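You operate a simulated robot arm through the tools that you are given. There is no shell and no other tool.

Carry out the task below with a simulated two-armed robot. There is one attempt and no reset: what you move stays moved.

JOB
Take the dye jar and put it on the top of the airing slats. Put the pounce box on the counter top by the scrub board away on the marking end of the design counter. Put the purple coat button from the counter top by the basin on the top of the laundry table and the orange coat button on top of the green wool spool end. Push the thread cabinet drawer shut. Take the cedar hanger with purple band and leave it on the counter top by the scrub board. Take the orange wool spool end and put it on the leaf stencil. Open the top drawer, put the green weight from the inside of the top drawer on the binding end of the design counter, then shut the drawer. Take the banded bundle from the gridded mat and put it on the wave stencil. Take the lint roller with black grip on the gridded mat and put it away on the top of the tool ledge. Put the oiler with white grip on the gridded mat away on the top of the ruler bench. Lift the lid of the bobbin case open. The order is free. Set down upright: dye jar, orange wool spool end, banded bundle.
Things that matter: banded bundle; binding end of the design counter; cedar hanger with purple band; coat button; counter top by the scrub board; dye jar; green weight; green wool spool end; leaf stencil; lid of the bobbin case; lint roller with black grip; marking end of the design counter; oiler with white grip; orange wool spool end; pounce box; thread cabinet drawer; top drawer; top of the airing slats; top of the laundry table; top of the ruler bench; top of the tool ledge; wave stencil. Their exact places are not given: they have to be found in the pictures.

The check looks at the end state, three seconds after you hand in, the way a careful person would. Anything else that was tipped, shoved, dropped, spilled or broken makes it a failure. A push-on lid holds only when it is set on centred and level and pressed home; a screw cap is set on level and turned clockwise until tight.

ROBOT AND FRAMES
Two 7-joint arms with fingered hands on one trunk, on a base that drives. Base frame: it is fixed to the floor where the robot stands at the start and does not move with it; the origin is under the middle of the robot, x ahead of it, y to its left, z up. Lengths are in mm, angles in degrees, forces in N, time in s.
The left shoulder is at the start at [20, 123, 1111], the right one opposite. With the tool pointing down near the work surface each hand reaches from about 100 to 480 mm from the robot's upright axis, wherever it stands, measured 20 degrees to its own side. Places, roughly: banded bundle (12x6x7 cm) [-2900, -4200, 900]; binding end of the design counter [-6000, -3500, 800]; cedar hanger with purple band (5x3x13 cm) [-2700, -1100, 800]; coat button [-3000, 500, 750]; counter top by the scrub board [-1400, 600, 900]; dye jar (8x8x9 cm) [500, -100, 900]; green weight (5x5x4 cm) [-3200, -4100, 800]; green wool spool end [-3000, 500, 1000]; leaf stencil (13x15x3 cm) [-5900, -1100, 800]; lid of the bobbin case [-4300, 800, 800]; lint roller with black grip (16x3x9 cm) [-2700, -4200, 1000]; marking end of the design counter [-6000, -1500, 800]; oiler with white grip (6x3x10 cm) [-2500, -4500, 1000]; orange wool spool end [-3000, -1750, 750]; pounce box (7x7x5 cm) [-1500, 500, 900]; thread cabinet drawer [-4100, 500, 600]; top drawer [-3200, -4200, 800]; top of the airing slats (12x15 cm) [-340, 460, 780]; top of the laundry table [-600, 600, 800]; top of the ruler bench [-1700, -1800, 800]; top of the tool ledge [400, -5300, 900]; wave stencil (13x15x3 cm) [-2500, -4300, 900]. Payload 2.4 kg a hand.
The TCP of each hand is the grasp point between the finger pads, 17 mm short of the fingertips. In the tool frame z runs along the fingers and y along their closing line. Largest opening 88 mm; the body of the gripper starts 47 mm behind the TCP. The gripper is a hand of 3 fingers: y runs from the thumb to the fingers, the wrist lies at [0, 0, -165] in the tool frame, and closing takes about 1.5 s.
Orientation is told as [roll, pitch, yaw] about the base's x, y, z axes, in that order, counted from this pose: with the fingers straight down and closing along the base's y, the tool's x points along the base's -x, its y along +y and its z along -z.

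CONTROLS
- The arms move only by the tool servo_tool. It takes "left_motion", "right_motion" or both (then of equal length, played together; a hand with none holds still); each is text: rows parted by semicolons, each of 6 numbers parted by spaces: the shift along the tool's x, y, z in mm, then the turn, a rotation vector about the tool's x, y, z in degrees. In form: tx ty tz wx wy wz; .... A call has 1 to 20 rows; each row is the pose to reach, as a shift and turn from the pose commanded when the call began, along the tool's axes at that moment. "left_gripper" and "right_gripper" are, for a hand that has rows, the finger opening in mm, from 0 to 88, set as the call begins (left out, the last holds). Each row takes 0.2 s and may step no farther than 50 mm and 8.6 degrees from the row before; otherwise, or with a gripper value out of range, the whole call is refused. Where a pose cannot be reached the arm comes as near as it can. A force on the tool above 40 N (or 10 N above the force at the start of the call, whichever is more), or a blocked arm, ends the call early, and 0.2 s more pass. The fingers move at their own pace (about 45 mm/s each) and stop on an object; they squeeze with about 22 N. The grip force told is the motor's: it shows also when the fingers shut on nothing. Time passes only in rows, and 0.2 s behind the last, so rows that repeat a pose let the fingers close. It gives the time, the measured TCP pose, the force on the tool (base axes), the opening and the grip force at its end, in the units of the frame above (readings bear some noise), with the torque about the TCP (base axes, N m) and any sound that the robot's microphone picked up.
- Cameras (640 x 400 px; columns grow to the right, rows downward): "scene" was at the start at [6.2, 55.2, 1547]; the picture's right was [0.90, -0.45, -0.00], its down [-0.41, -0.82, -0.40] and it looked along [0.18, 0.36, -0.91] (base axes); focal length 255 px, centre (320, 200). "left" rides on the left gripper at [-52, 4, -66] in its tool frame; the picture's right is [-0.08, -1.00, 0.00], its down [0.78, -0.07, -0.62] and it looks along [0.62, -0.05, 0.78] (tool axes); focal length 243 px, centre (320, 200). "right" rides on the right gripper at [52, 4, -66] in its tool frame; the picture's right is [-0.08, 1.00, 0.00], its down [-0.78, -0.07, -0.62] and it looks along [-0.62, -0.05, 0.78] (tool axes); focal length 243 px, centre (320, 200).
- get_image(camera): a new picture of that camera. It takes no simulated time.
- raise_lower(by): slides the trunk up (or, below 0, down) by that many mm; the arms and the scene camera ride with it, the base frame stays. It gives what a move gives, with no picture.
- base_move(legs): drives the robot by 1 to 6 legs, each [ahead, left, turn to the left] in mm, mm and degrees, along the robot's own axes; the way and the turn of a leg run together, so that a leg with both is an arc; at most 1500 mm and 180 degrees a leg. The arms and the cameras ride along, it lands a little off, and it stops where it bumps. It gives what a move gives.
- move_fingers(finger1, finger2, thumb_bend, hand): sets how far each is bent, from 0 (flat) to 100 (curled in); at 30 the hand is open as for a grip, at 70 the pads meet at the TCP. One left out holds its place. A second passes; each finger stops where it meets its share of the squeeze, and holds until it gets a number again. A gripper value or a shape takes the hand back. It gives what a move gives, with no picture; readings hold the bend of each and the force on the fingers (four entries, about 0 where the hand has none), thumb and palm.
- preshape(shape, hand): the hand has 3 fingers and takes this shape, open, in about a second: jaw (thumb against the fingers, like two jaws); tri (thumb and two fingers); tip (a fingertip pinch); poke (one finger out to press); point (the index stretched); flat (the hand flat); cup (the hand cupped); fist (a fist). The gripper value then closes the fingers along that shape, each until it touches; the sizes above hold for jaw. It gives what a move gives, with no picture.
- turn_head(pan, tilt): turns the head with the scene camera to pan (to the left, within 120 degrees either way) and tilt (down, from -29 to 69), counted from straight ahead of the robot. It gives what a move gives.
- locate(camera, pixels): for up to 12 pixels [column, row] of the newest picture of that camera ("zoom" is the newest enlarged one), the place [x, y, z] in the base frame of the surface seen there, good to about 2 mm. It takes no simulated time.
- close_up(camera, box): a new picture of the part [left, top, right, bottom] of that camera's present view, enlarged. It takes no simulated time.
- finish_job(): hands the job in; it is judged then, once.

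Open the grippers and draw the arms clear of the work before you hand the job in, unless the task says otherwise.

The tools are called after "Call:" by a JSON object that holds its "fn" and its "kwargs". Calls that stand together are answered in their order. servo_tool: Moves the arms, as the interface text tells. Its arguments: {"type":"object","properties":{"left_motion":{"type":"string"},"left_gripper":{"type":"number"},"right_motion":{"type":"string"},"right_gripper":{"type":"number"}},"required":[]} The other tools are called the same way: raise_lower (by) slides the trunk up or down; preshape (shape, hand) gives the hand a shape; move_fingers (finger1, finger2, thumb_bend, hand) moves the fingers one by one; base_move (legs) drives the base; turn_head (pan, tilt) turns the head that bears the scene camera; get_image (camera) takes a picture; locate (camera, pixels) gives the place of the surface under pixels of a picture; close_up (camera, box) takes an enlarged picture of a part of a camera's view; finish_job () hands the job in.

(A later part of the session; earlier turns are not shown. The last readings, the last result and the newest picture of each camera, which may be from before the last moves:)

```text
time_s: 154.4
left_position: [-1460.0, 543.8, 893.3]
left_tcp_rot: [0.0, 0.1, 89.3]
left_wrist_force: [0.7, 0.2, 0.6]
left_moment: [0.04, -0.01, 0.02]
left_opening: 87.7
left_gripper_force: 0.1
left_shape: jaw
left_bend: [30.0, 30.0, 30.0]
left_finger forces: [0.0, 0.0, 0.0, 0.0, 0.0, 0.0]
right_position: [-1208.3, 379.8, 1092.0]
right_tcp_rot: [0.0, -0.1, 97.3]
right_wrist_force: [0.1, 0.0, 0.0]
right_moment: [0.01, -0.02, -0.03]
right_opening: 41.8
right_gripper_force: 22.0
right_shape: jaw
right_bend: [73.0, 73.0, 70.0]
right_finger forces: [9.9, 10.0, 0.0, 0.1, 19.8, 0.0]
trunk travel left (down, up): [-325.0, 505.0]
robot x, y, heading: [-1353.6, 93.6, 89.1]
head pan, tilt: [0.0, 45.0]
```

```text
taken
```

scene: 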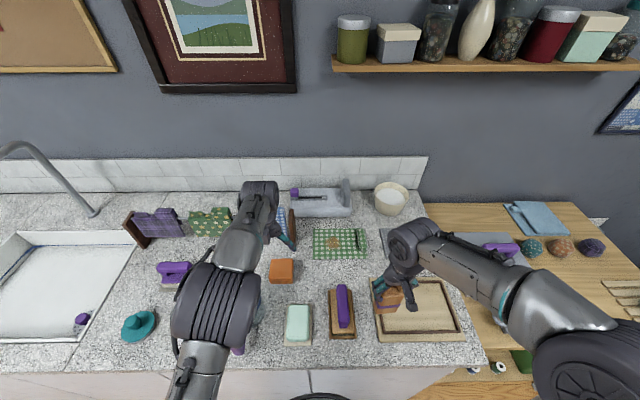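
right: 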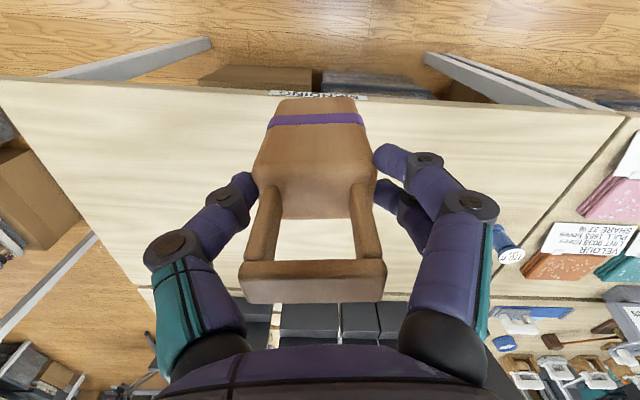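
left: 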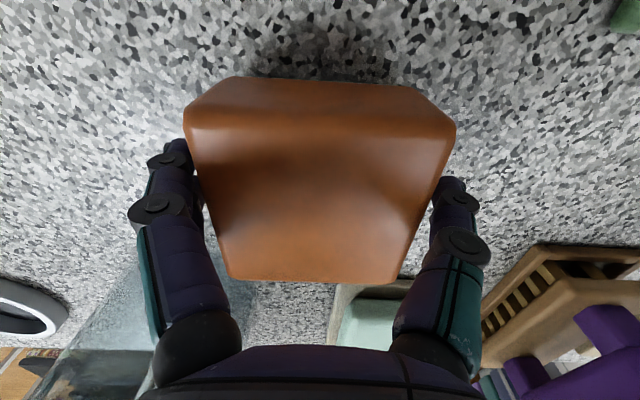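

No contact so far. I lower 6 mm more, close, and lift 20 mm to see whether the whole box comes up.

Call:
{"fn": "servo_tool", "kwargs": {"left_motion": "0 0 3 0 0 0; 0 0 6 0 0 0; 0 0 6 0 0 0"}}

Call:
{"fn": "servo_tool", "kwargs": {"left_motion": "0 0 0 0 0 0; 0 0 0 0 0 0; 0 0 0 0 0 0; 0 0 0 0 0 0; 0 0 0 0 0 0; 0 0 0 0 0 0; 0 0 -8 0 0 0; 0 0 -25 0 0 0; 0 0 -25 0 0 0", "left_gripper": 45}}

Call:
{"fn": "get_image", "kwargs": {"camera": "left"}}

Call:
{"fn": "close_up", "kwargs": {"camera": "scene", "box": [240, 220, 330, 310]}}

```text
time_s: 155.2
left_position: [-1460.6, 543.2, 887.2]
left_tcp_rot: [0.0, 0.0, 89.3]
left_wrist_force: [-0.6, 0.8, 2.0]
left_moment: [0.01, -0.01, -0.03]
left_opening: 87.8
left_gripper_force: 0.0
left_shape: jaw
left_bend: [30.0, 30.0, 30.0]
left_finger forces: [0.9, 0.6, 0.0, 0.1, 0.8, 0.0]
right_position: [-1209.0, 381.6, 1091.7]
right_tcp_rot: [0.0, -0.2, 97.3]
right_wrist_force: [0.9, -0.5, -0.5]
right_moment: [-0.02, 0.01, -0.01]
right_opening: 41.6
right_gripper_force: 21.5
right_shape: jaw
right_bend: [73.0, 73.0, 70.0]
right_finger forces: [9.9, 10.0, 0.0, 0.1, 19.8, 0.0]
trunk travel left (down, up): [-325.0, 505.0]
robot x, y, heading: [-1352.0, 92.5, 89.3]
head pan, tilt: [0.0, 45.0]
```

```text
time_s: 157.2
left_position: [-1460.0, 543.8, 911.4]
left_tcp_rot: [0.0, 0.1, 89.3]
left_wrist_force: [-0.2, 0.3, -1.1]
left_moment: [0.0, 0.03, -0.01]
left_opening: 63.9
left_gripper_force: 22.0
left_shape: jaw
left_bend: [65.0, 66.0, 63.0]
left_finger forces: [10.1, 10.1, 0.0, 0.0, 20.1, 0.0]
right_position: [-1208.9, 381.7, 1092.6]
right_tcp_rot: [0.1, 0.0, 97.3]
right_wrist_force: [0.3, -0.1, -0.2]
right_moment: [-0.01, -0.01, -0.01]
right_opening: 41.6
right_gripper_force: 21.8
right_shape: jaw
right_bend: [73.0, 73.0, 70.0]
right_finger forces: [10.0, 10.1, 0.1, 0.0, 19.9, 0.1]
trunk travel left (down, up): [-325.0, 505.0]
robot x, y, heading: [-1356.1, 91.8, 89.5]
head pan, tilt: [0.0, 45.0]
```

```text
taken
```

left: 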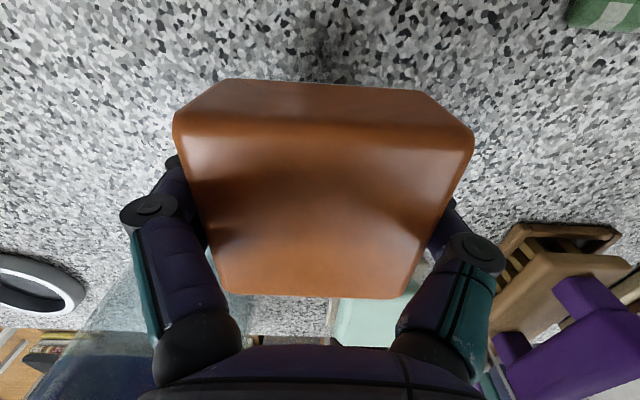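

```text
4.44 times, centred on (285, 265) of scene
```

zoom: 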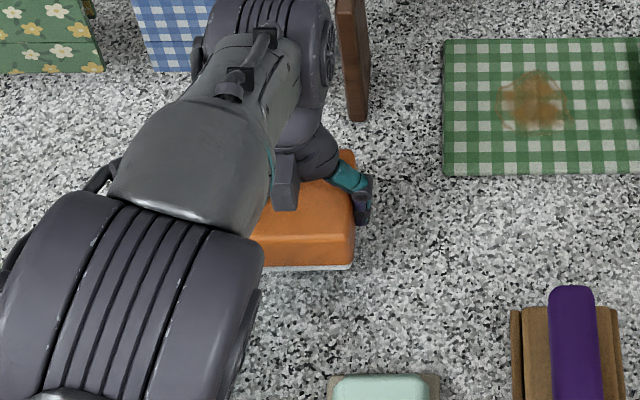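

The box comes up whole (grey base included). I raise it, draw it back, and then shift left so the right hand can stand the hanger in the freed spot.

Call:
{"fn": "servo_tool", "kwargs": {"left_motion": "0 0 -40 0 0 0; 0 0 -80 0 0 0; 0 0 -120 0 0 0; 0 0 -160 0 0 0; 30 0 -180 0 0 0; 65 0 -180 0 0 0; 100 0 -180 0 0 0; 135 0 -180 0 0 0; 165 0 -180 0 0 0; 165 0 -180 0 0 0"}}

Call:
{"fn": "get_image", "kwargs": {"camera": "scene"}}

```text
time_s: 159.4
left_position: [-1461.2, 377.8, 1093.9]
left_tcp_rot: [0.0, 0.0, 89.2]
left_wrist_force: [0.3, 0.1, -0.9]
left_moment: [0.0, -0.03, 0.01]
left_opening: 64.0
left_gripper_force: 21.6
left_shape: jaw
left_bend: [65.0, 66.0, 63.0]
left_finger forces: [10.2, 10.0, 0.1, 0.0, 20.3, 0.0]
right_position: [-1207.6, 379.7, 1092.4]
right_tcp_rot: [0.1, 0.0, 97.1]
right_wrist_force: [0.1, 0.3, -1.1]
right_moment: [0.0, -0.02, 0.01]
right_opening: 41.7
right_gripper_force: 22.2
right_shape: jaw
right_bend: [73.0, 73.0, 70.0]
right_finger forces: [9.8, 10.0, 0.0, 0.0, 19.8, 0.0]
trunk travel left (down, up): [-325.0, 505.0]
robot x, y, heading: [-1356.8, 95.9, 89.1]
head pan, tilt: [0.0, 45.0]
```

```text
taken
```

scene: 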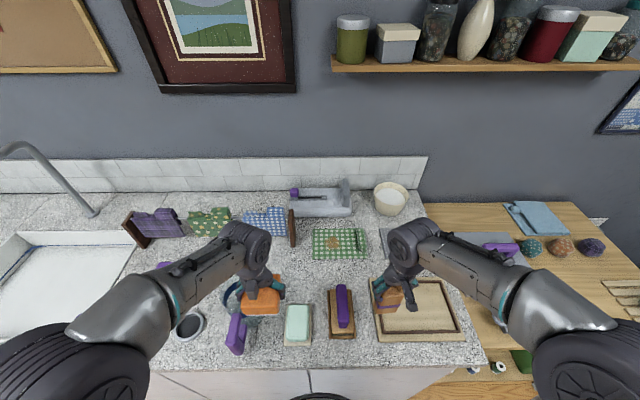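

The freed spot is clear at about (285, 270). I slide left 205 mm.

Call:
{"fn": "base_move", "kwargs": {"legs": [[0, 205, 0.8]]}}

Call:
{"fn": "get_image", "kwargs": {"camera": "right"}}

Call:
{"fn": "get_image", "kwargs": {"camera": "scene"}}

```text
time_s: 161.0
left_position: [-1676.5, 378.0, 1093.1]
left_tcp_rot: [-0.1, 0.1, 89.9]
left_wrist_force: [0.2, -0.3, -0.9]
left_moment: [0.01, 0.02, 0.0]
left_opening: 63.9
left_gripper_force: 22.1
left_shape: jaw
left_bend: [65.0, 66.0, 63.0]
left_finger forces: [10.2, 10.2, 0.0, 0.1, 20.3, 0.0]
right_position: [-1423.0, 383.6, 1092.8]
right_tcp_rot: [0.1, -0.2, 97.9]
right_wrist_force: [-0.3, 0.0, -0.8]
right_moment: [0.01, 0.0, 0.01]
right_opening: 41.5
right_gripper_force: 22.1
right_shape: jaw
right_bend: [73.0, 73.0, 70.0]
right_finger forces: [9.9, 10.0, 0.0, 0.0, 19.9, 0.0]
trunk travel left (down, up): [-325.0, 505.0]
robot x, y, heading: [-1564.7, 95.7, 89.9]
head pan, tilt: [0.0, 45.0]
```

```text
taken
```

right: 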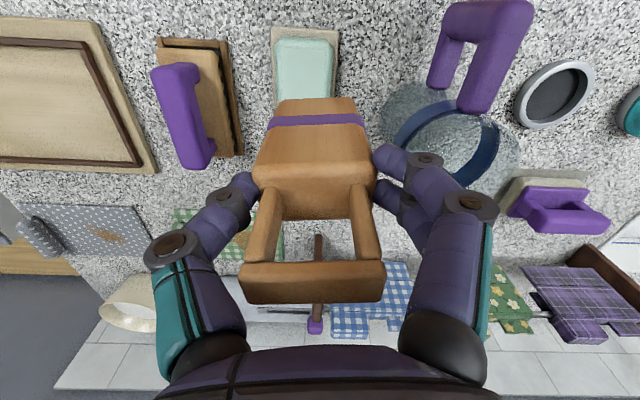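

```text
taken
```

scene: 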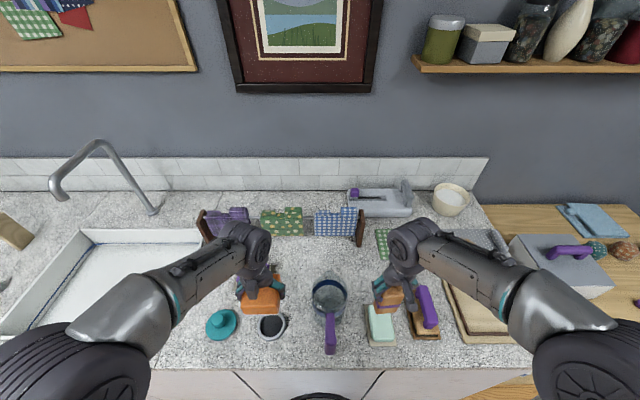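

I move the hanger over [-1440, 548], straightening the hand, and lower it to about 25 mm above the counter.

Call:
{"fn": "servo_tool", "kwargs": {"right_motion": "-40 -1 0 0 0 2; -80 -3 0 0 0 4; -120 -4 0 0 0 6; -165 -6 0 0 0 8; -165 -6 40 0 0 8; -165 -6 80 0 0 8; -165 -6 113 0 0 8; -165 -6 113 0 0 8"}}

Call:
{"fn": "get_image", "kwargs": {"camera": "right"}}

Call:
{"fn": "close_up", "kwargs": {"camera": "scene", "box": [300, 200, 460, 340]}}

```text
time_s: 162.8
left_position: [-1676.5, 378.2, 1093.1]
left_tcp_rot: [0.0, 0.0, 89.9]
left_wrist_force: [0.1, 1.2, -0.8]
left_moment: [-0.02, -0.01, -0.01]
left_opening: 64.0
left_gripper_force: 22.2
left_shape: jaw
left_bend: [65.0, 66.0, 63.0]
left_finger forces: [10.1, 10.2, 0.0, 0.1, 20.2, 0.1]
right_position: [-1440.4, 548.4, 978.1]
right_tcp_rot: [0.1, -0.1, 89.9]
right_wrist_force: [0.2, 0.8, -0.5]
right_moment: [-0.01, 0.0, 0.03]
right_opening: 39.6
right_gripper_force: 21.8
right_shape: jaw
right_bend: [74.0, 73.0, 70.0]
right_finger forces: [9.9, 11.7, 0.0, 0.0, 19.5, 0.1]
trunk travel left (down, up): [-325.0, 505.0]
robot x, y, heading: [-1565.2, 97.5, 89.8]
head pan, tilt: [0.0, 45.0]
```

```text
taken
```

right: 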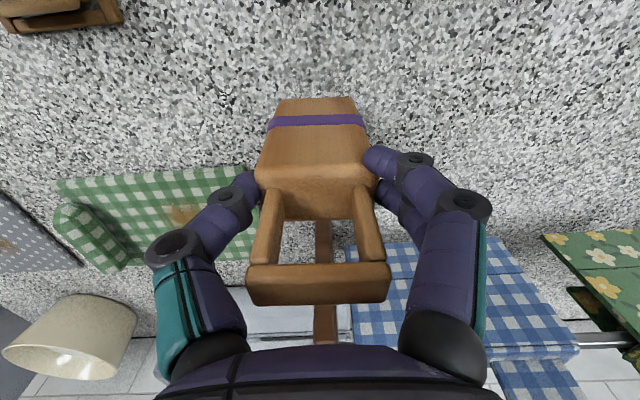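

```text
2.86 times, centred on (380, 270) of scene
```

zoom: 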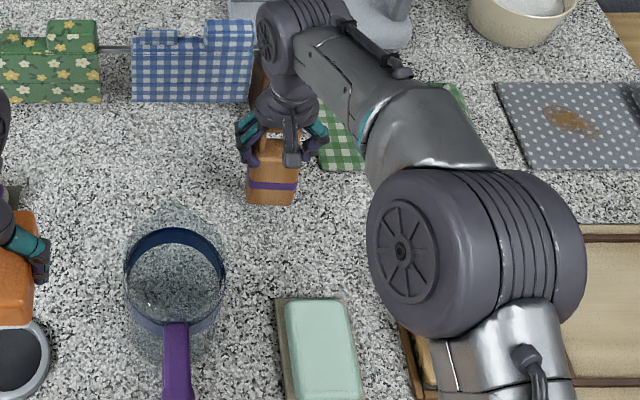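

The spot is free. I lower to contact in small steps.

Call:
{"fn": "servo_tool", "kwargs": {"right_motion": "0 0 10 0 0 0; 0 0 17 0 0 0; 0 0 21 0 0 0; 0 0 22.5 0 0 0; 0 0 23.5 0 0 0; 0 0 23.5 0 0 0"}}

Call:
{"fn": "servo_tool", "kwargs": {"right_motion": "0 0 0.8 0 0 0; 0 0 1.6 0 0 0; 0 0 1.6 0 0 0"}}

```text
time_s: 164.2
left_position: [-1674.2, 378.8, 1093.1]
left_tcp_rot: [0.0, 0.0, 89.9]
left_wrist_force: [0.3, -1.2, -0.8]
left_moment: [-0.02, 0.04, 0.02]
left_opening: 64.1
left_gripper_force: 21.6
left_shape: jaw
left_bend: [65.0, 66.0, 63.0]
left_finger forces: [10.2, 10.2, 0.1, 0.1, 20.3, 0.0]
right_position: [-1440.3, 549.5, 955.9]
right_tcp_rot: [0.1, 0.0, 89.9]
right_wrist_force: [0.1, -0.2, -0.7]
right_moment: [-0.02, 0.01, -0.03]
right_opening: 39.7
right_gripper_force: 22.0
right_shape: jaw
right_bend: [74.0, 73.0, 70.0]
right_finger forces: [9.9, 11.8, 0.0, 0.0, 19.5, 0.0]
trunk travel left (down, up): [-325.0, 505.0]
robot x, y, heading: [-1561.7, 98.7, 90.1]
head pan, tilt: [0.0, 45.0]
```

```text
time_s: 165.0
left_position: [-1675.0, 378.5, 1093.0]
left_tcp_rot: [0.0, 0.1, 89.9]
left_wrist_force: [0.0, -1.1, -1.6]
left_moment: [0.0, -0.02, 0.01]
left_opening: 63.9
left_gripper_force: 21.9
left_shape: jaw
left_bend: [65.0, 66.0, 63.0]
left_finger forces: [10.2, 10.1, 0.0, 0.0, 20.2, 0.1]
right_position: [-1440.2, 549.4, 954.4]
right_tcp_rot: [0.2, -0.1, 89.9]
right_wrist_force: [0.1, 0.6, 0.4]
right_moment: [-0.02, 0.02, -0.02]
right_opening: 39.7
right_gripper_force: 21.3
right_shape: jaw
right_bend: [74.0, 73.0, 70.0]
right_finger forces: [9.9, 11.8, 0.1, 0.1, 19.5, 0.0]
trunk travel left (down, up): [-325.0, 505.0]
robot x, y, heading: [-1564.3, 96.0, 90.2]
head pan, tilt: [0.0, 45.0]
```

Nearly touching; one more millimetre with a check.

Call:
{"fn": "servo_tool", "kwargs": {"right_motion": "0 0 0.8 0 0 0; 0 0 1.5 0 0 0; 0 0 1.5 0 0 0"}}

```text
time_s: 165.8
left_position: [-1675.2, 379.0, 1093.7]
left_tcp_rot: [0.0, 0.1, 89.9]
left_wrist_force: [0.0, 0.3, -0.7]
left_moment: [0.01, 0.0, 0.01]
left_opening: 63.9
left_gripper_force: 21.7
left_shape: jaw
left_bend: [65.0, 66.0, 63.0]
left_finger forces: [10.2, 10.0, 0.1, 0.0, 20.2, 0.0]
right_position: [-1438.3, 549.1, 952.6]
right_tcp_rot: [0.1, -0.2, 90.0]
right_wrist_force: [-0.4, -1.0, -0.7]
right_moment: [0.0, -0.02, 0.01]
right_opening: 39.8
right_gripper_force: 21.8
right_shape: jaw
right_bend: [74.0, 73.0, 70.0]
right_finger forces: [10.0, 11.9, 0.1, 0.0, 19.5, 0.0]
trunk travel left (down, up): [-325.0, 505.0]
robot x, y, heading: [-1564.8, 95.3, 90.0]
head pan, tilt: [0.0, 45.0]
```

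Call:
{"fn": "servo_tool", "kwargs": {"right_motion": "0 0 0.8 0 0 0; 0 0 1.6 0 0 0; 0 0 1.6 0 0 0"}}

Call:
{"fn": "servo_tool", "kwargs": {"right_motion": "0 0 0.8 0 0 0; 0 0 0.8 0 0 0"}}

```text
time_s: 166.6
left_position: [-1675.6, 378.2, 1093.1]
left_tcp_rot: [0.0, 0.0, 89.9]
left_wrist_force: [0.1, 0.6, -1.2]
left_moment: [-0.02, 0.0, -0.02]
left_opening: 64.0
left_gripper_force: 21.9
left_shape: jaw
left_bend: [65.0, 66.0, 63.0]
left_finger forces: [10.1, 10.1, 0.0, 0.0, 20.2, 0.0]
right_position: [-1440.6, 545.8, 951.4]
right_tcp_rot: [0.1, -0.1, 89.8]
right_wrist_force: [0.3, -1.5, 6.5]
right_moment: [-0.03, 0.07, -0.01]
right_opening: 39.8
right_gripper_force: 21.8
right_shape: jaw
right_bend: [74.0, 73.0, 70.0]
right_finger forces: [10.8, 11.2, 0.0, 0.1, 20.4, 0.0]
trunk travel left (down, up): [-325.0, 505.0]
robot x, y, heading: [-1563.7, 96.1, 90.0]
head pan, tilt: [0.0, 45.0]
```

```text
time_s: 167.2
left_position: [-1675.2, 378.7, 1093.5]
left_tcp_rot: [0.1, 0.0, 89.9]
left_wrist_force: [-0.7, -0.2, -1.4]
left_moment: [0.01, 0.02, 0.01]
left_opening: 63.9
left_gripper_force: 22.1
left_shape: jaw
left_bend: [65.0, 66.0, 63.0]
left_finger forces: [10.2, 10.2, 0.0, 0.0, 20.2, 0.0]
right_position: [-1439.4, 547.9, 951.1]
right_tcp_rot: [0.1, -0.1, 89.8]
right_wrist_force: [1.0, -1.8, 8.3]
right_moment: [-0.02, 0.08, 0.02]
right_opening: 39.4
right_gripper_force: 22.1
right_shape: jaw
right_bend: [74.0, 73.0, 70.0]
right_finger forces: [10.7, 11.5, 0.0, 0.0, 20.7, 0.0]
trunk travel left (down, up): [-325.0, 505.0]
robot x, y, heading: [-1563.9, 98.9, 89.9]
head pan, tilt: [0.0, 45.0]
```

The hanger is standing on the counter (8 N). I open and rise straight up.

Call:
{"fn": "servo_tool", "kwargs": {"right_motion": "0 0 -0.8 0 0 0; 0 0 -0.8 0 0 0; 0 0 -0.8 0 0 0; 0 0 -0.8 0 0 0; 0 0 -0.8 0 0 0; 0 0 -10 0 0 0; 0 0 -40 0 0 0; 0 0 -80 0 0 0; 0 0 -120 0 0 0; 0 0 -120 0 0 0", "right_gripper": 75}}

Call:
{"fn": "get_image", "kwargs": {"camera": "right"}}

Call:
{"fn": "get_image", "kwargs": {"camera": "scene"}}

```text
time_s: 169.4
left_position: [-1676.0, 378.5, 1093.2]
left_tcp_rot: [-0.1, 0.2, 89.9]
left_wrist_force: [-0.3, 0.4, -0.5]
left_moment: [0.01, 0.0, -0.01]
left_opening: 63.8
left_gripper_force: 22.4
left_shape: jaw
left_bend: [65.0, 66.0, 63.0]
left_finger forces: [10.2, 10.1, 0.0, 0.1, 20.2, 0.0]
right_position: [-1437.7, 546.5, 1069.9]
right_tcp_rot: [0.2, -0.2, 89.9]
right_wrist_force: [-0.5, 0.4, 0.0]
right_moment: [0.0, -0.01, -0.01]
right_opening: 74.6
right_gripper_force: 0.1
right_shape: jaw
right_bend: [54.0, 54.0, 49.0]
right_finger forces: [0.1, 0.0, 0.1, 0.0, 0.1, 0.0]
trunk travel left (down, up): [-325.0, 505.0]
robot x, y, heading: [-1563.0, 95.0, 89.9]
head pan, tilt: [0.0, 45.0]
```

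```text
taken
```

right: 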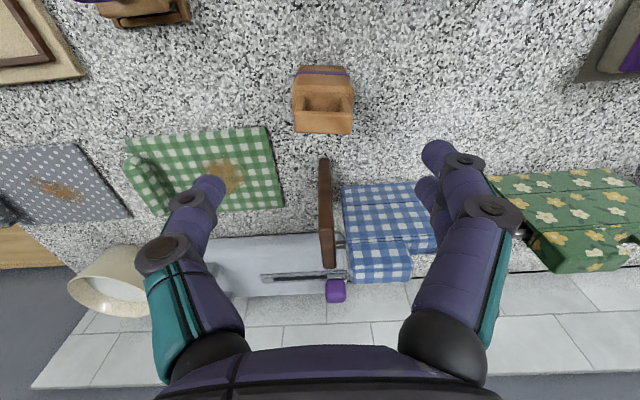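

```text
taken
```

scene: 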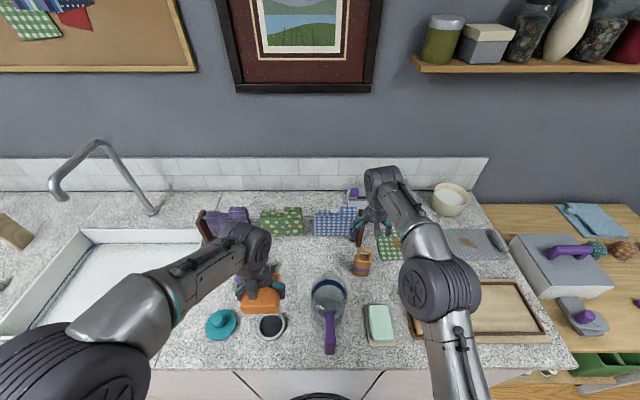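

The hanger stands upright. With the pounce box in the left hand, I draw the right hand back and drive to the thread cabinet.

Call:
{"fn": "servo_tool", "kwargs": {"right_motion": "45 0 0 0 0 0; 90 0 0 0 0 0; 135 0 0 0 0 0; 180 0 0 0 0 0; 180 0 0 0 0 0"}}

Call:
{"fn": "base_move", "kwargs": {"legs": [[-250, 0, 0], [0, 1250, 0], [0, 1250, 0]]}}

Call:
{"fn": "get_image", "kwargs": {"camera": "scene"}}

```text
time_s: 170.6
left_position: [-1675.9, 378.7, 1093.4]
left_tcp_rot: [-0.1, 0.2, 89.9]
left_wrist_force: [0.4, 0.4, -1.1]
left_moment: [-0.03, -0.01, 0.0]
left_opening: 63.8
left_gripper_force: 22.3
left_shape: jaw
left_bend: [65.0, 66.0, 63.0]
left_finger forces: [10.1, 10.1, 0.1, 0.1, 20.1, 0.0]
right_position: [-1439.2, 368.7, 1068.8]
right_tcp_rot: [0.1, -0.1, 89.8]
right_wrist_force: [0.0, 0.5, -0.1]
right_moment: [0.01, 0.03, 0.01]
right_opening: 74.6
right_gripper_force: 0.1
right_shape: jaw
right_bend: [54.0, 54.0, 49.0]
right_finger forces: [0.1, 0.0, 0.0, 0.0, 0.0, 0.0]
trunk travel left (down, up): [-325.0, 505.0]
robot x, y, heading: [-1561.5, 96.5, 89.9]
head pan, tilt: [0.0, 45.0]
```

```text
time_s: 184.3
left_position: [-4179.6, 157.1, 1091.9]
left_tcp_rot: [0.0, 0.2, 89.3]
left_wrist_force: [0.2, -0.2, -1.7]
left_moment: [0.01, 0.0, 0.01]
left_opening: 63.5
left_gripper_force: 22.0
left_shape: jaw
left_bend: [65.0, 66.0, 63.0]
left_finger forces: [10.1, 10.1, 0.0, 0.0, 20.3, 0.0]
right_position: [-3943.4, 145.8, 1069.8]
right_tcp_rot: [0.1, -0.2, 89.4]
right_wrist_force: [-1.1, 0.1, -0.3]
right_moment: [-0.01, 0.02, 0.05]
right_opening: 74.9
right_gripper_force: 0.0
right_shape: jaw
right_bend: [54.0, 54.0, 49.0]
right_finger forces: [0.1, 0.1, 0.1, 0.0, 0.0, 0.0]
trunk travel left (down, up): [-325.0, 505.0]
robot x, y, heading: [-4071.2, -126.3, 89.6]
head pan, tilt: [0.0, 45.0]
```

```text
taken
```

scene: 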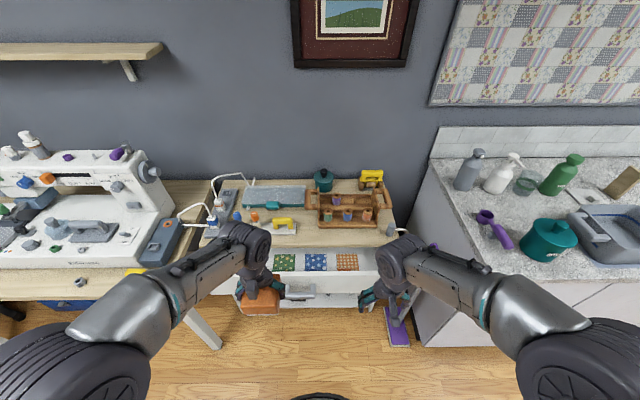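

The open drawer sits under the thread cabinet at (320, 270). I zoom in on the drawer and the things near [-4300, 800].

Call:
{"fn": "close_up", "kwargs": {"camera": "scene", "box": [190, 160, 420, 320]}}

Call:
{"fn": "close_up", "kwargs": {"camera": "scene", "box": [130, 130, 290, 240]}}

Call:
{"fn": "locate", "kwargs": {"camera": "scene", "pixels": [[280, 210], [275, 190], [300, 292], [285, 290], [318, 255], [255, 275], [380, 280], [320, 235], [212, 215], [340, 195], [360, 300], [235, 200]]}}

```text
2.50 times, centred on (305, 240) of scene
```

zoom: 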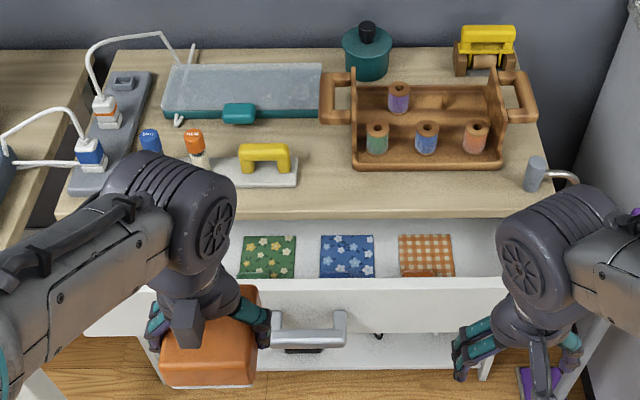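

```text
3.64 times, centred on (210, 185) of scene
```

zoom: 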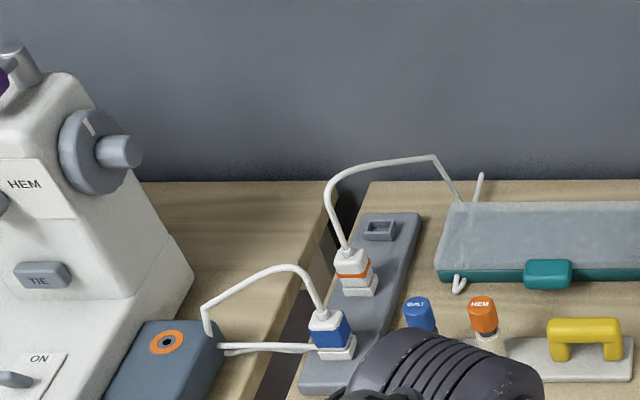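

```text
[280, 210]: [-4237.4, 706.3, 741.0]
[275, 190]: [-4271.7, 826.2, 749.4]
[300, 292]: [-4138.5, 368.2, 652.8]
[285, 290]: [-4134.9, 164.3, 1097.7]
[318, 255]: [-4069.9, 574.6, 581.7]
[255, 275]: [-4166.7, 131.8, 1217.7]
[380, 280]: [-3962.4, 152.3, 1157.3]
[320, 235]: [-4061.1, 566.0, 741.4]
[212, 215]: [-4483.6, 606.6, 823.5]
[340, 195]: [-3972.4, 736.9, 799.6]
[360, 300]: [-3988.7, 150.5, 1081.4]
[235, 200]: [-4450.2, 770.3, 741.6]
```

The drawer front is at y≈370–400 (handle at [-4138, 368, 653]), the cabinet edge at y≈566. I check floor obstacles and drawer-front geometry with a clearer view by moving the hands outward… first I locate more points.

Call:
{"fn": "locate", "kwargs": {"camera": "scene", "pixels": [[396, 340], [389, 318], [410, 345], [215, 345], [200, 330], [330, 285], [345, 285], [318, 272], [345, 272], [330, 300], [300, 300], [330, 304]]}}

Call:
{"fn": "close_up", "kwargs": {"camera": "scene", "box": [270, 240, 370, 320]}}

```text
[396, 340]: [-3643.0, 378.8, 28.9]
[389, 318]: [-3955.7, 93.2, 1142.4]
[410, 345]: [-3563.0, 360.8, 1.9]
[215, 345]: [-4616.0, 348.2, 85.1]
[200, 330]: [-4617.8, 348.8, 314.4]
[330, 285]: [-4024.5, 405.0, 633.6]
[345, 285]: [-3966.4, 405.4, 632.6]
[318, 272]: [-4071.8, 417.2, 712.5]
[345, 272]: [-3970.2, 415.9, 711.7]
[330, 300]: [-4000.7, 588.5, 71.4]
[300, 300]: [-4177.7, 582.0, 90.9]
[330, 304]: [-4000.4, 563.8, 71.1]
```

```text
5.00 times, centred on (320, 280) of scene
```

zoom: 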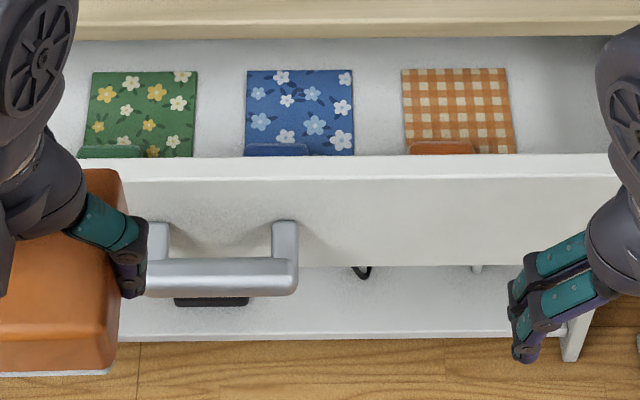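

Panel front is y=405, z up to 712; handle x −4180…−4070. I slide a little left, drive up to y≈100 and lower the trunk 150 mm, so the right hand can push at about x=−4020.

Call:
{"fn": "base_move", "kwargs": {"legs": [[0, 60, 0.4], [226, 0, 0]]}}

Call:
{"fn": "raise_lower", "kwargs": {"by": -150}}

Call:
{"fn": "servo_tool", "kwargs": {"right_motion": "20 10 0 0 0 0; 35 15 0 0 0 0; 35 15 0 0 0 0; 35 15 0 0 0 0", "right_gripper": 0}}

Call:
{"fn": "get_image", "kwargs": {"camera": "scene"}}

Call:
{"fn": "get_image", "kwargs": {"camera": "right"}}

```text
time_s: 186.6
left_position: [-4242.7, 387.1, 1092.3]
left_tcp_rot: [0.0, 0.1, 89.9]
left_wrist_force: [-0.1, 0.7, -0.9]
left_moment: [0.03, 0.04, 0.02]
left_opening: 63.9
left_gripper_force: 22.5
left_shape: jaw
left_bend: [65.0, 66.0, 63.0]
left_finger forces: [10.0, 10.2, 0.0, 0.0, 20.2, 0.0]
right_position: [-4004.7, 378.2, 1069.1]
right_tcp_rot: [0.1, 0.0, 89.9]
right_wrist_force: [0.1, 0.5, -0.6]
right_moment: [-0.01, -0.03, 0.0]
right_opening: 74.8
right_gripper_force: 0.0
right_shape: jaw
right_bend: [54.0, 54.0, 49.0]
right_finger forces: [0.0, 0.1, 0.1, 0.0, 0.0, 0.0]
trunk travel left (down, up): [-325.0, 505.0]
robot x, y, heading: [-4132.1, 101.9, 89.6]
head pan, tilt: [0.0, 45.0]
```

```text
time_s: 188.3
left_position: [-4241.4, 387.4, 944.1]
left_tcp_rot: [0.0, 0.1, 89.9]
left_wrist_force: [-0.2, -0.6, -0.9]
left_moment: [0.0, -0.01, 0.0]
left_opening: 63.9
left_gripper_force: 21.5
left_shape: jaw
left_bend: [65.0, 66.0, 63.0]
left_finger forces: [10.1, 10.1, 0.1, 0.1, 20.2, 0.0]
right_position: [-4005.3, 377.1, 920.4]
right_tcp_rot: [0.1, -0.1, 89.9]
right_wrist_force: [0.1, 0.2, -1.0]
right_moment: [-0.01, 0.0, -0.02]
right_opening: 74.8
right_gripper_force: 0.1
right_shape: jaw
right_bend: [54.0, 54.0, 49.0]
right_finger forces: [0.0, 0.1, 0.0, 0.0, 0.1, 0.0]
trunk travel left (down, up): [-175.0, 655.0]
robot x, y, heading: [-4131.3, 108.7, 89.8]
head pan, tilt: [0.0, 45.0]
```

```text
time_s: 189.3
left_position: [-4241.2, 387.7, 942.0]
left_tcp_rot: [0.0, 0.1, 89.9]
left_wrist_force: [-0.4, 0.4, -0.4]
left_moment: [0.02, -0.01, 0.01]
left_opening: 63.9
left_gripper_force: 21.7
left_shape: jaw
left_bend: [65.0, 66.0, 63.0]
left_finger forces: [10.2, 10.1, 0.1, 0.1, 20.2, 0.0]
right_position: [-4019.7, 342.3, 919.6]
right_tcp_rot: [0.2, 0.0, 89.9]
right_wrist_force: [0.1, 1.0, 0.6]
right_moment: [-0.02, 0.0, -0.04]
right_opening: 0.1
right_gripper_force: 0.0
right_shape: jaw
right_bend: [56.0, 56.0, 60.0]
right_finger forces: [0.1, 0.0, 0.0, 0.0, 0.1, 0.0]
trunk travel left (down, up): [-175.0, 655.0]
robot x, y, heading: [-4126.2, 111.1, 89.9]
head pan, tilt: [0.0, 45.0]
```

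```text
taken
```

scene: 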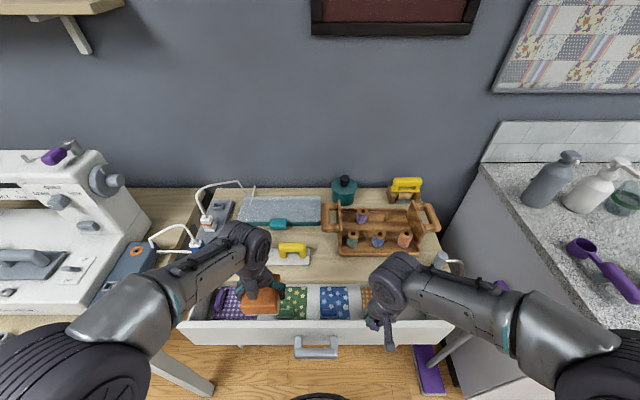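

```text
taken
```

right: 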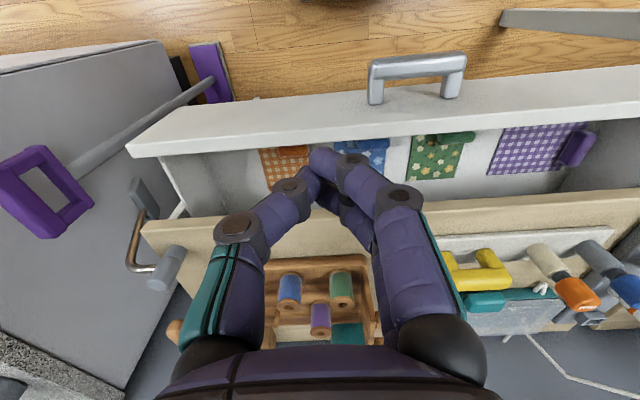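

I locate the drawer's front panel in the hand camera to know the clearance before lowering.

Call:
{"fn": "locate", "kwargs": {"camera": "right", "pixels": [[300, 85], [300, 100], [300, 115], [300, 130], [300, 140], [420, 60], [450, 60], [370, 100], [250, 110], [140, 145]]}}

```text
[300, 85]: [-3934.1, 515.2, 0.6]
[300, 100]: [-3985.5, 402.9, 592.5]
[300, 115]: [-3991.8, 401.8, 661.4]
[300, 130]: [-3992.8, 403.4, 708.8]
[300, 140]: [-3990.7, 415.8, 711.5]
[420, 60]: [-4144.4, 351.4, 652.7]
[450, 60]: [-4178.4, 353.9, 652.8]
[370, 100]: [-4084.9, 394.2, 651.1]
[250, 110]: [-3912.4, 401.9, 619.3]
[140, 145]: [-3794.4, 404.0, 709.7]
```

The panel face is y≈403, z 590–711. I lower the closed right hand to z≈672 in front of it.

Call:
{"fn": "servo_tool", "kwargs": {"right_motion": "0 0 50 0 0 0; 0 0 100 0 0 0; 0 0 150 0 0 0; 0 0 200 0 0 0; 0 0 248 0 0 0; 0 0 248 0 0 0"}}

Call:
{"fn": "get_image", "kwargs": {"camera": "scene"}}

```text
time_s: 190.7
left_position: [-4241.7, 386.9, 943.2]
left_tcp_rot: [-0.1, 0.0, 89.9]
left_wrist_force: [0.3, -0.2, -0.8]
left_moment: [-0.01, -0.02, -0.02]
left_opening: 63.8
left_gripper_force: 21.9
left_shape: jaw
left_bend: [65.0, 66.0, 63.0]
left_finger forces: [10.1, 10.0, 0.0, 0.0, 20.2, 0.0]
right_position: [-4021.7, 341.7, 671.3]
right_tcp_rot: [0.1, -0.1, 89.8]
right_wrist_force: [0.3, 0.8, -0.2]
right_moment: [-0.03, -0.01, 0.01]
right_opening: 0.1
right_gripper_force: 22.3
right_shape: jaw
right_bend: [66.0, 66.0, 79.0]
right_finger forces: [0.1, 0.0, 0.0, 0.0, 0.0, 0.1]
trunk travel left (down, up): [-175.0, 655.0]
robot x, y, heading: [-4127.6, 103.3, 90.0]
head pan, tilt: [0.0, 45.0]
```

```text
taken
```

scene: 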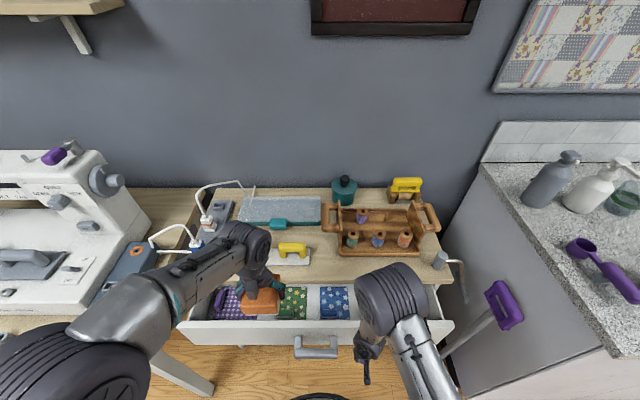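

I push forward steadily along +y.

Call:
{"fn": "servo_tool", "kwargs": {"right_motion": "-20 0 0 0 0 0; -40 0 0 0 0 0; -60 0 0 0 0 0; -80 0 0 0 0 0; -100 0 0 0 0 0; -100 0 0 0 0 0"}}

Call:
{"fn": "get_image", "kwargs": {"camera": "scene"}}

```text
time_s: 192.1
left_position: [-4241.7, 386.5, 943.4]
left_tcp_rot: [0.0, 0.0, 89.9]
left_wrist_force: [-0.1, 0.0, -0.5]
left_moment: [0.03, 0.0, -0.02]
left_opening: 63.9
left_gripper_force: 22.7
left_shape: jaw
left_bend: [65.0, 66.0, 63.0]
left_finger forces: [10.1, 10.1, 0.0, 0.1, 20.2, 0.1]
right_position: [-4021.4, 444.4, 671.2]
right_tcp_rot: [0.1, -0.1, 89.9]
right_wrist_force: [1.0, 0.2, -1.0]
right_moment: [-0.01, 0.02, 0.01]
right_opening: 0.0
right_gripper_force: 21.4
right_shape: jaw
right_bend: [66.0, 66.0, 79.0]
right_finger forces: [0.0, 0.3, 0.0, 0.1, 0.0, 0.0]
trunk travel left (down, up): [-175.0, 655.0]
robot x, y, heading: [-4132.1, 104.0, 89.8]
head pan, tilt: [0.0, 45.0]
```

```text
taken
```

scene: 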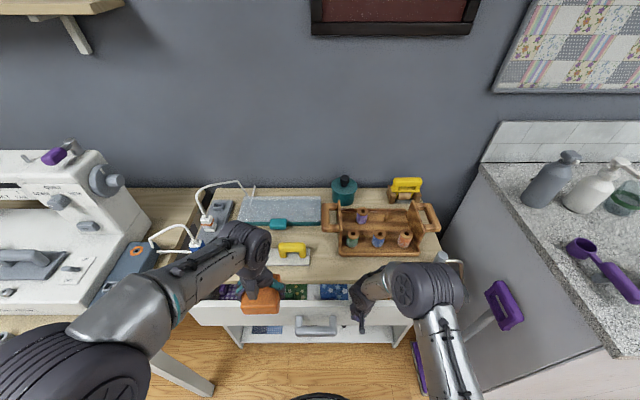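

The drawer slides in freely. I keep pushing.

Call:
{"fn": "servo_tool", "kwargs": {"right_motion": "-15 0 0 0 0 0; -30 0 0 0 0 0; -45 0 0 0 0 0; -60 0 0 0 0 0; -75 0 0 0 0 0; -85 0 0 0 0 0; -85 0 0 0 0 0"}}

Call:
{"fn": "get_image", "kwargs": {"camera": "scene"}}

```text
time_s: 193.3
left_position: [-4241.0, 385.1, 943.8]
left_tcp_rot: [0.0, -0.1, 89.9]
left_wrist_force: [-0.7, -0.7, -1.2]
left_moment: [0.0, 0.01, 0.02]
left_opening: 64.2
left_gripper_force: 21.7
left_shape: jaw
left_bend: [65.0, 66.0, 63.0]
left_finger forces: [10.1, 10.1, 0.1, 0.0, 20.1, 0.0]
right_position: [-4020.0, 504.0, 670.5]
right_tcp_rot: [0.0, 0.8, 90.0]
right_wrist_force: [0.7, -22.7, 12.2]
right_moment: [1.76, 0.03, 0.0]
right_opening: 0.1
right_gripper_force: 21.8
right_shape: jaw
right_bend: [66.0, 66.0, 79.0]
right_finger forces: [0.1, 0.0, 0.0, 0.0, 0.0, 25.1]
trunk travel left (down, up): [-175.0, 655.0]
robot x, y, heading: [-4129.4, 106.3, 89.8]
head pan, tilt: [0.0, 45.0]
stopped in row 5 (right hand): the force on the tool passed its limit at 52 N (the readings are from after the stop); the commanded pose is now the measured one
```

```text
taken
```

scene: 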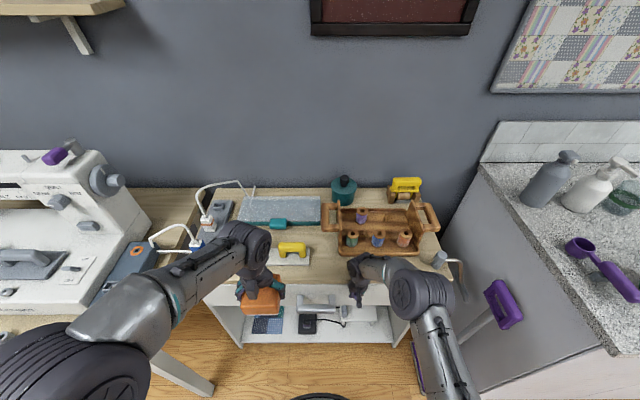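

The hand stopped at 52 N with the contact high up on the palm, possibly the tabletop edge. I back off and look at the gap.

Call:
{"fn": "servo_tool", "kwargs": {"right_motion": "15 0 0 0 0 0; 40 0 0 0 0 0; 70 0 0 0 0 0; 100 0 0 0 0 0; 100 0 0 0 0 0"}}

Call:
{"fn": "get_image", "kwargs": {"camera": "right"}}

Call:
{"fn": "close_up", "kwargs": {"camera": "scene", "box": [190, 240, 430, 360]}}

Call:
{"fn": "locate", "kwargs": {"camera": "scene", "pixels": [[320, 275], [320, 288], [320, 294], [340, 285], [340, 290], [320, 304], [310, 283]]}}

```text
time_s: 194.5
left_position: [-4242.2, 386.6, 943.0]
left_tcp_rot: [0.0, 0.0, 89.9]
left_wrist_force: [-0.2, 0.2, -0.6]
left_moment: [-0.03, 0.0, 0.0]
left_opening: 63.7
left_gripper_force: 22.3
left_shape: jaw
left_bend: [65.0, 66.0, 63.0]
left_finger forces: [10.1, 10.1, 0.0, 0.1, 20.2, 0.0]
right_position: [-4018.8, 407.9, 671.7]
right_tcp_rot: [0.0, 0.6, 89.9]
right_wrist_force: [-0.2, 0.0, -0.2]
right_moment: [-0.01, 0.0, 0.0]
right_opening: 0.1
right_gripper_force: 22.0
right_shape: jaw
right_bend: [66.0, 66.0, 79.0]
right_finger forces: [0.1, 0.0, 0.0, 0.0, 0.0, 0.0]
trunk travel left (down, up): [-175.0, 655.0]
robot x, y, heading: [-4131.6, 103.6, 90.0]
head pan, tilt: [0.0, 45.0]
```

```text
taken
```

right: 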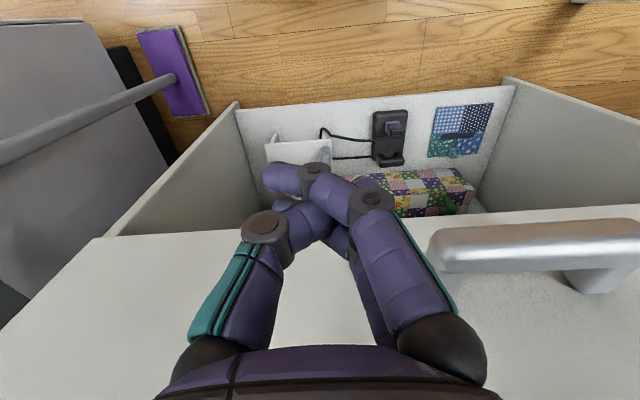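

```text
2.67 times, centred on (310, 300) of scene
```

zoom: 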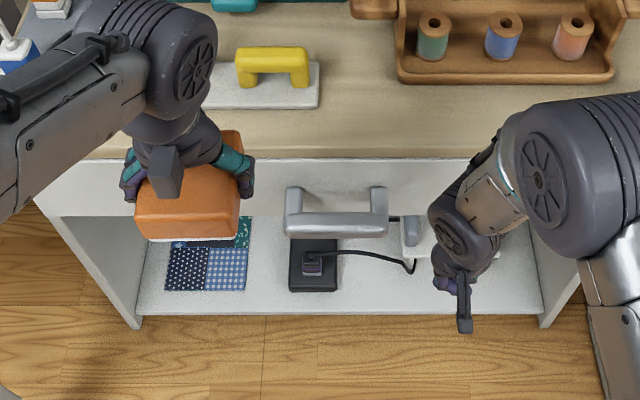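

```text
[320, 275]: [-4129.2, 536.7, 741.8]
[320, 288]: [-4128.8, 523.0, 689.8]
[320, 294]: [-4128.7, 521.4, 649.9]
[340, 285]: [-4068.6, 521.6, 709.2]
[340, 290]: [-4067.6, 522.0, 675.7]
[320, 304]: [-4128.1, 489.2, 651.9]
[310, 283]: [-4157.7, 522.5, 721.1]
```

The panel face is now at y≈522. I check whether it is fully home by locating the tabletop edge and the cabinet's side fronts.

Call:
{"fn": "locate", "kwargs": {"camera": "scene", "pixels": [[340, 279], [340, 281], [340, 282], [340, 283], [340, 284], [360, 320], [238, 330], [234, 325], [245, 341], [228, 318], [330, 317], [412, 333]]}}

Call:
{"fn": "close_up", "kwargs": {"camera": "scene", "box": [290, 270, 350, 310]}}

Call:
{"fn": "get_image", "kwargs": {"camera": "left"}}

```text
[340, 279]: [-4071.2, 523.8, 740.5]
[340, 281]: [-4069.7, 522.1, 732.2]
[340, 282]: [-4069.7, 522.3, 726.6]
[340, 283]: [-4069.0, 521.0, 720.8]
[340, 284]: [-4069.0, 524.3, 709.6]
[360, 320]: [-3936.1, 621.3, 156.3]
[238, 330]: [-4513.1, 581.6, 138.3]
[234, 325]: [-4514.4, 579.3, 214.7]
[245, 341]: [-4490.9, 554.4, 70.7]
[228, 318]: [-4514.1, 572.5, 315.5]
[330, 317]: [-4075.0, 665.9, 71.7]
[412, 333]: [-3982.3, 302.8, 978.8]
```

```text
10.00 times, centred on (320, 290) of scene
```

zoom: 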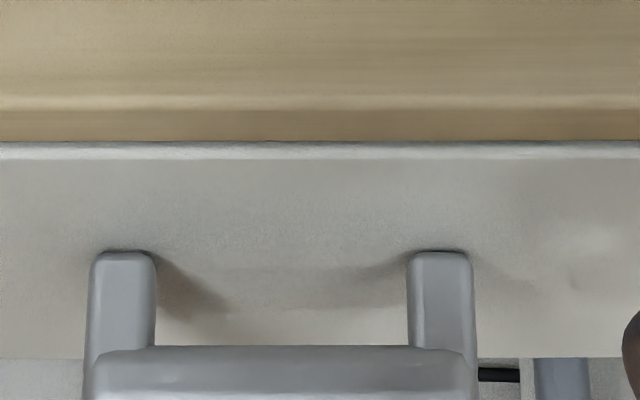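

```text
taken
```

left: 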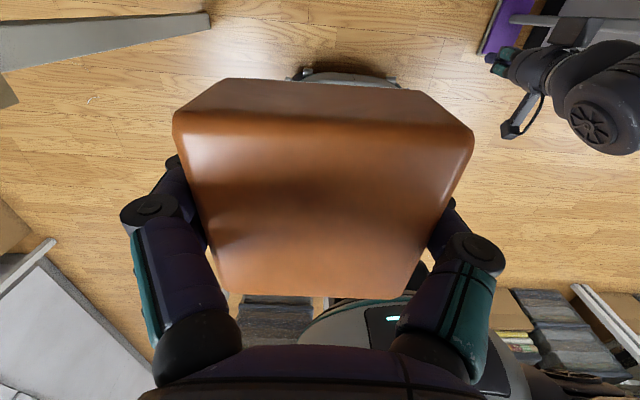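

The tabletop edge is also at y≈522, so the hand may have been stopped by the tabletop before the drawer was fully home. I tilt the hand so the fingertips lead and push again lower down.

Call:
{"fn": "servo_tool", "kwargs": {"right_motion": "0 0 0 0 -8 0; 0 0 5 0 -16 0; 0 0 10 0 -24 0; 0 0 15 0 -32 0; 0 0 20 0 -40 0; 0 0 20 0 -40 0"}}

Call:
{"fn": "get_image", "kwargs": {"camera": "right"}}

```text
time_s: 195.9
left_position: [-4241.5, 386.6, 943.4]
left_tcp_rot: [0.0, 0.1, 90.0]
left_wrist_force: [-0.9, 0.4, -0.6]
left_moment: [0.01, 0.01, 0.01]
left_opening: 64.0
left_gripper_force: 21.9
left_shape: jaw
left_bend: [65.0, 66.0, 63.0]
left_finger forces: [10.1, 10.0, 0.0, 0.1, 20.2, 0.0]
right_position: [-4020.8, 407.4, 651.5]
right_tcp_rot: [-0.1, -39.4, 89.9]
right_wrist_force: [-0.7, -0.1, -0.1]
right_moment: [0.01, 0.02, 0.0]
right_opening: 0.0
right_gripper_force: 22.7
right_shape: jaw
right_bend: [66.0, 66.0, 79.0]
right_finger forces: [0.1, 0.0, 0.0, 0.1, 0.0, 0.0]
trunk travel left (down, up): [-175.0, 655.0]
robot x, y, heading: [-4131.6, 100.7, 89.8]
head pan, tilt: [0.0, 45.0]
```

```text
taken
```

right: 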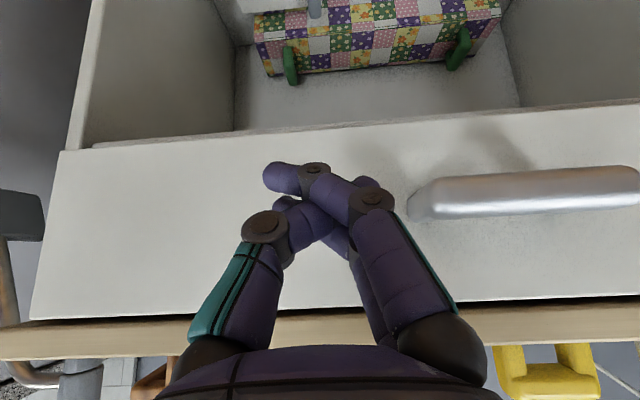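

Now I push along +y with the fingertips leading.

Call:
{"fn": "servo_tool", "kwargs": {"right_motion": "-15.3 0 12.9 0 0 0; -30.6 0 25.7 0 0 0; -46 0 38.6 0 0 0; -57.5 0 48.2 0 0 0; -65 0 54.7 0 0 0; -72.8 0 61 0 0 0; -80.4 0 67.5 0 0 0; -88 0 74 0 0 0; -95 0 80 0 0 0; -95 0 80 0 0 0"}}

Call:
{"fn": "get_image", "kwargs": {"camera": "right"}}

Call:
{"fn": "close_up", "kwargs": {"camera": "scene", "box": [190, 240, 430, 360]}}

Call:
{"fn": "get_image", "kwargs": {"camera": "scene"}}

Call:
{"fn": "locate", "kwargs": {"camera": "scene", "pixels": [[310, 283], [310, 288], [320, 290], [320, 304], [230, 310]]}}

```text
time_s: 198.1
left_position: [-4242.0, 386.1, 944.3]
left_tcp_rot: [-0.1, 0.0, 89.9]
left_wrist_force: [-0.4, -0.6, -1.1]
left_moment: [0.02, 0.0, -0.03]
left_opening: 64.1
left_gripper_force: 22.0
left_shape: jaw
left_bend: [65.0, 66.0, 63.0]
left_finger forces: [10.1, 10.2, 0.0, 0.0, 20.2, 0.1]
right_position: [-4021.0, 528.3, 647.0]
right_tcp_rot: [0.1, -38.8, 89.9]
right_wrist_force: [-7.1, -33.9, -9.5]
right_moment: [-0.07, 0.15, -0.48]
right_opening: 0.0
right_gripper_force: 21.9
right_shape: jaw
right_bend: [66.0, 72.0, 79.0]
right_finger forces: [0.1, 35.1, 0.0, 0.0, 0.0, 0.0]
trunk travel left (down, up): [-175.0, 655.0]
robot x, y, heading: [-4129.7, 106.0, 89.9]
head pan, tilt: [0.0, 45.0]
```

```text
taken
```

right: 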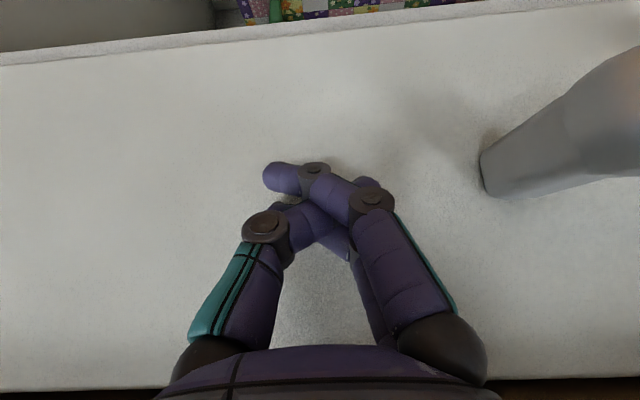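

```text
2.67 times, centred on (310, 300) of scene
```

zoom: 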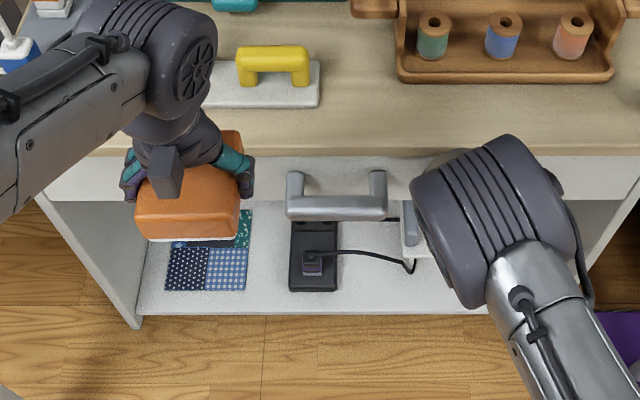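

```text
taken
```

scene: 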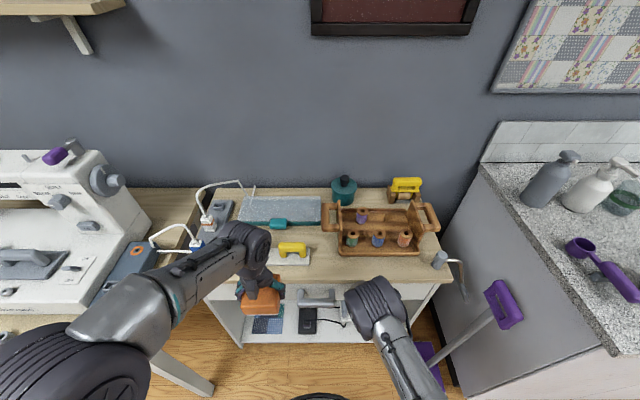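

```text
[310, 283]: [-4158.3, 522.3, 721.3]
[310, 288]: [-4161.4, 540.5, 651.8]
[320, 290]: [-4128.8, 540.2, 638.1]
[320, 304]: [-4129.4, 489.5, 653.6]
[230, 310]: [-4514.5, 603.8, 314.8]
```

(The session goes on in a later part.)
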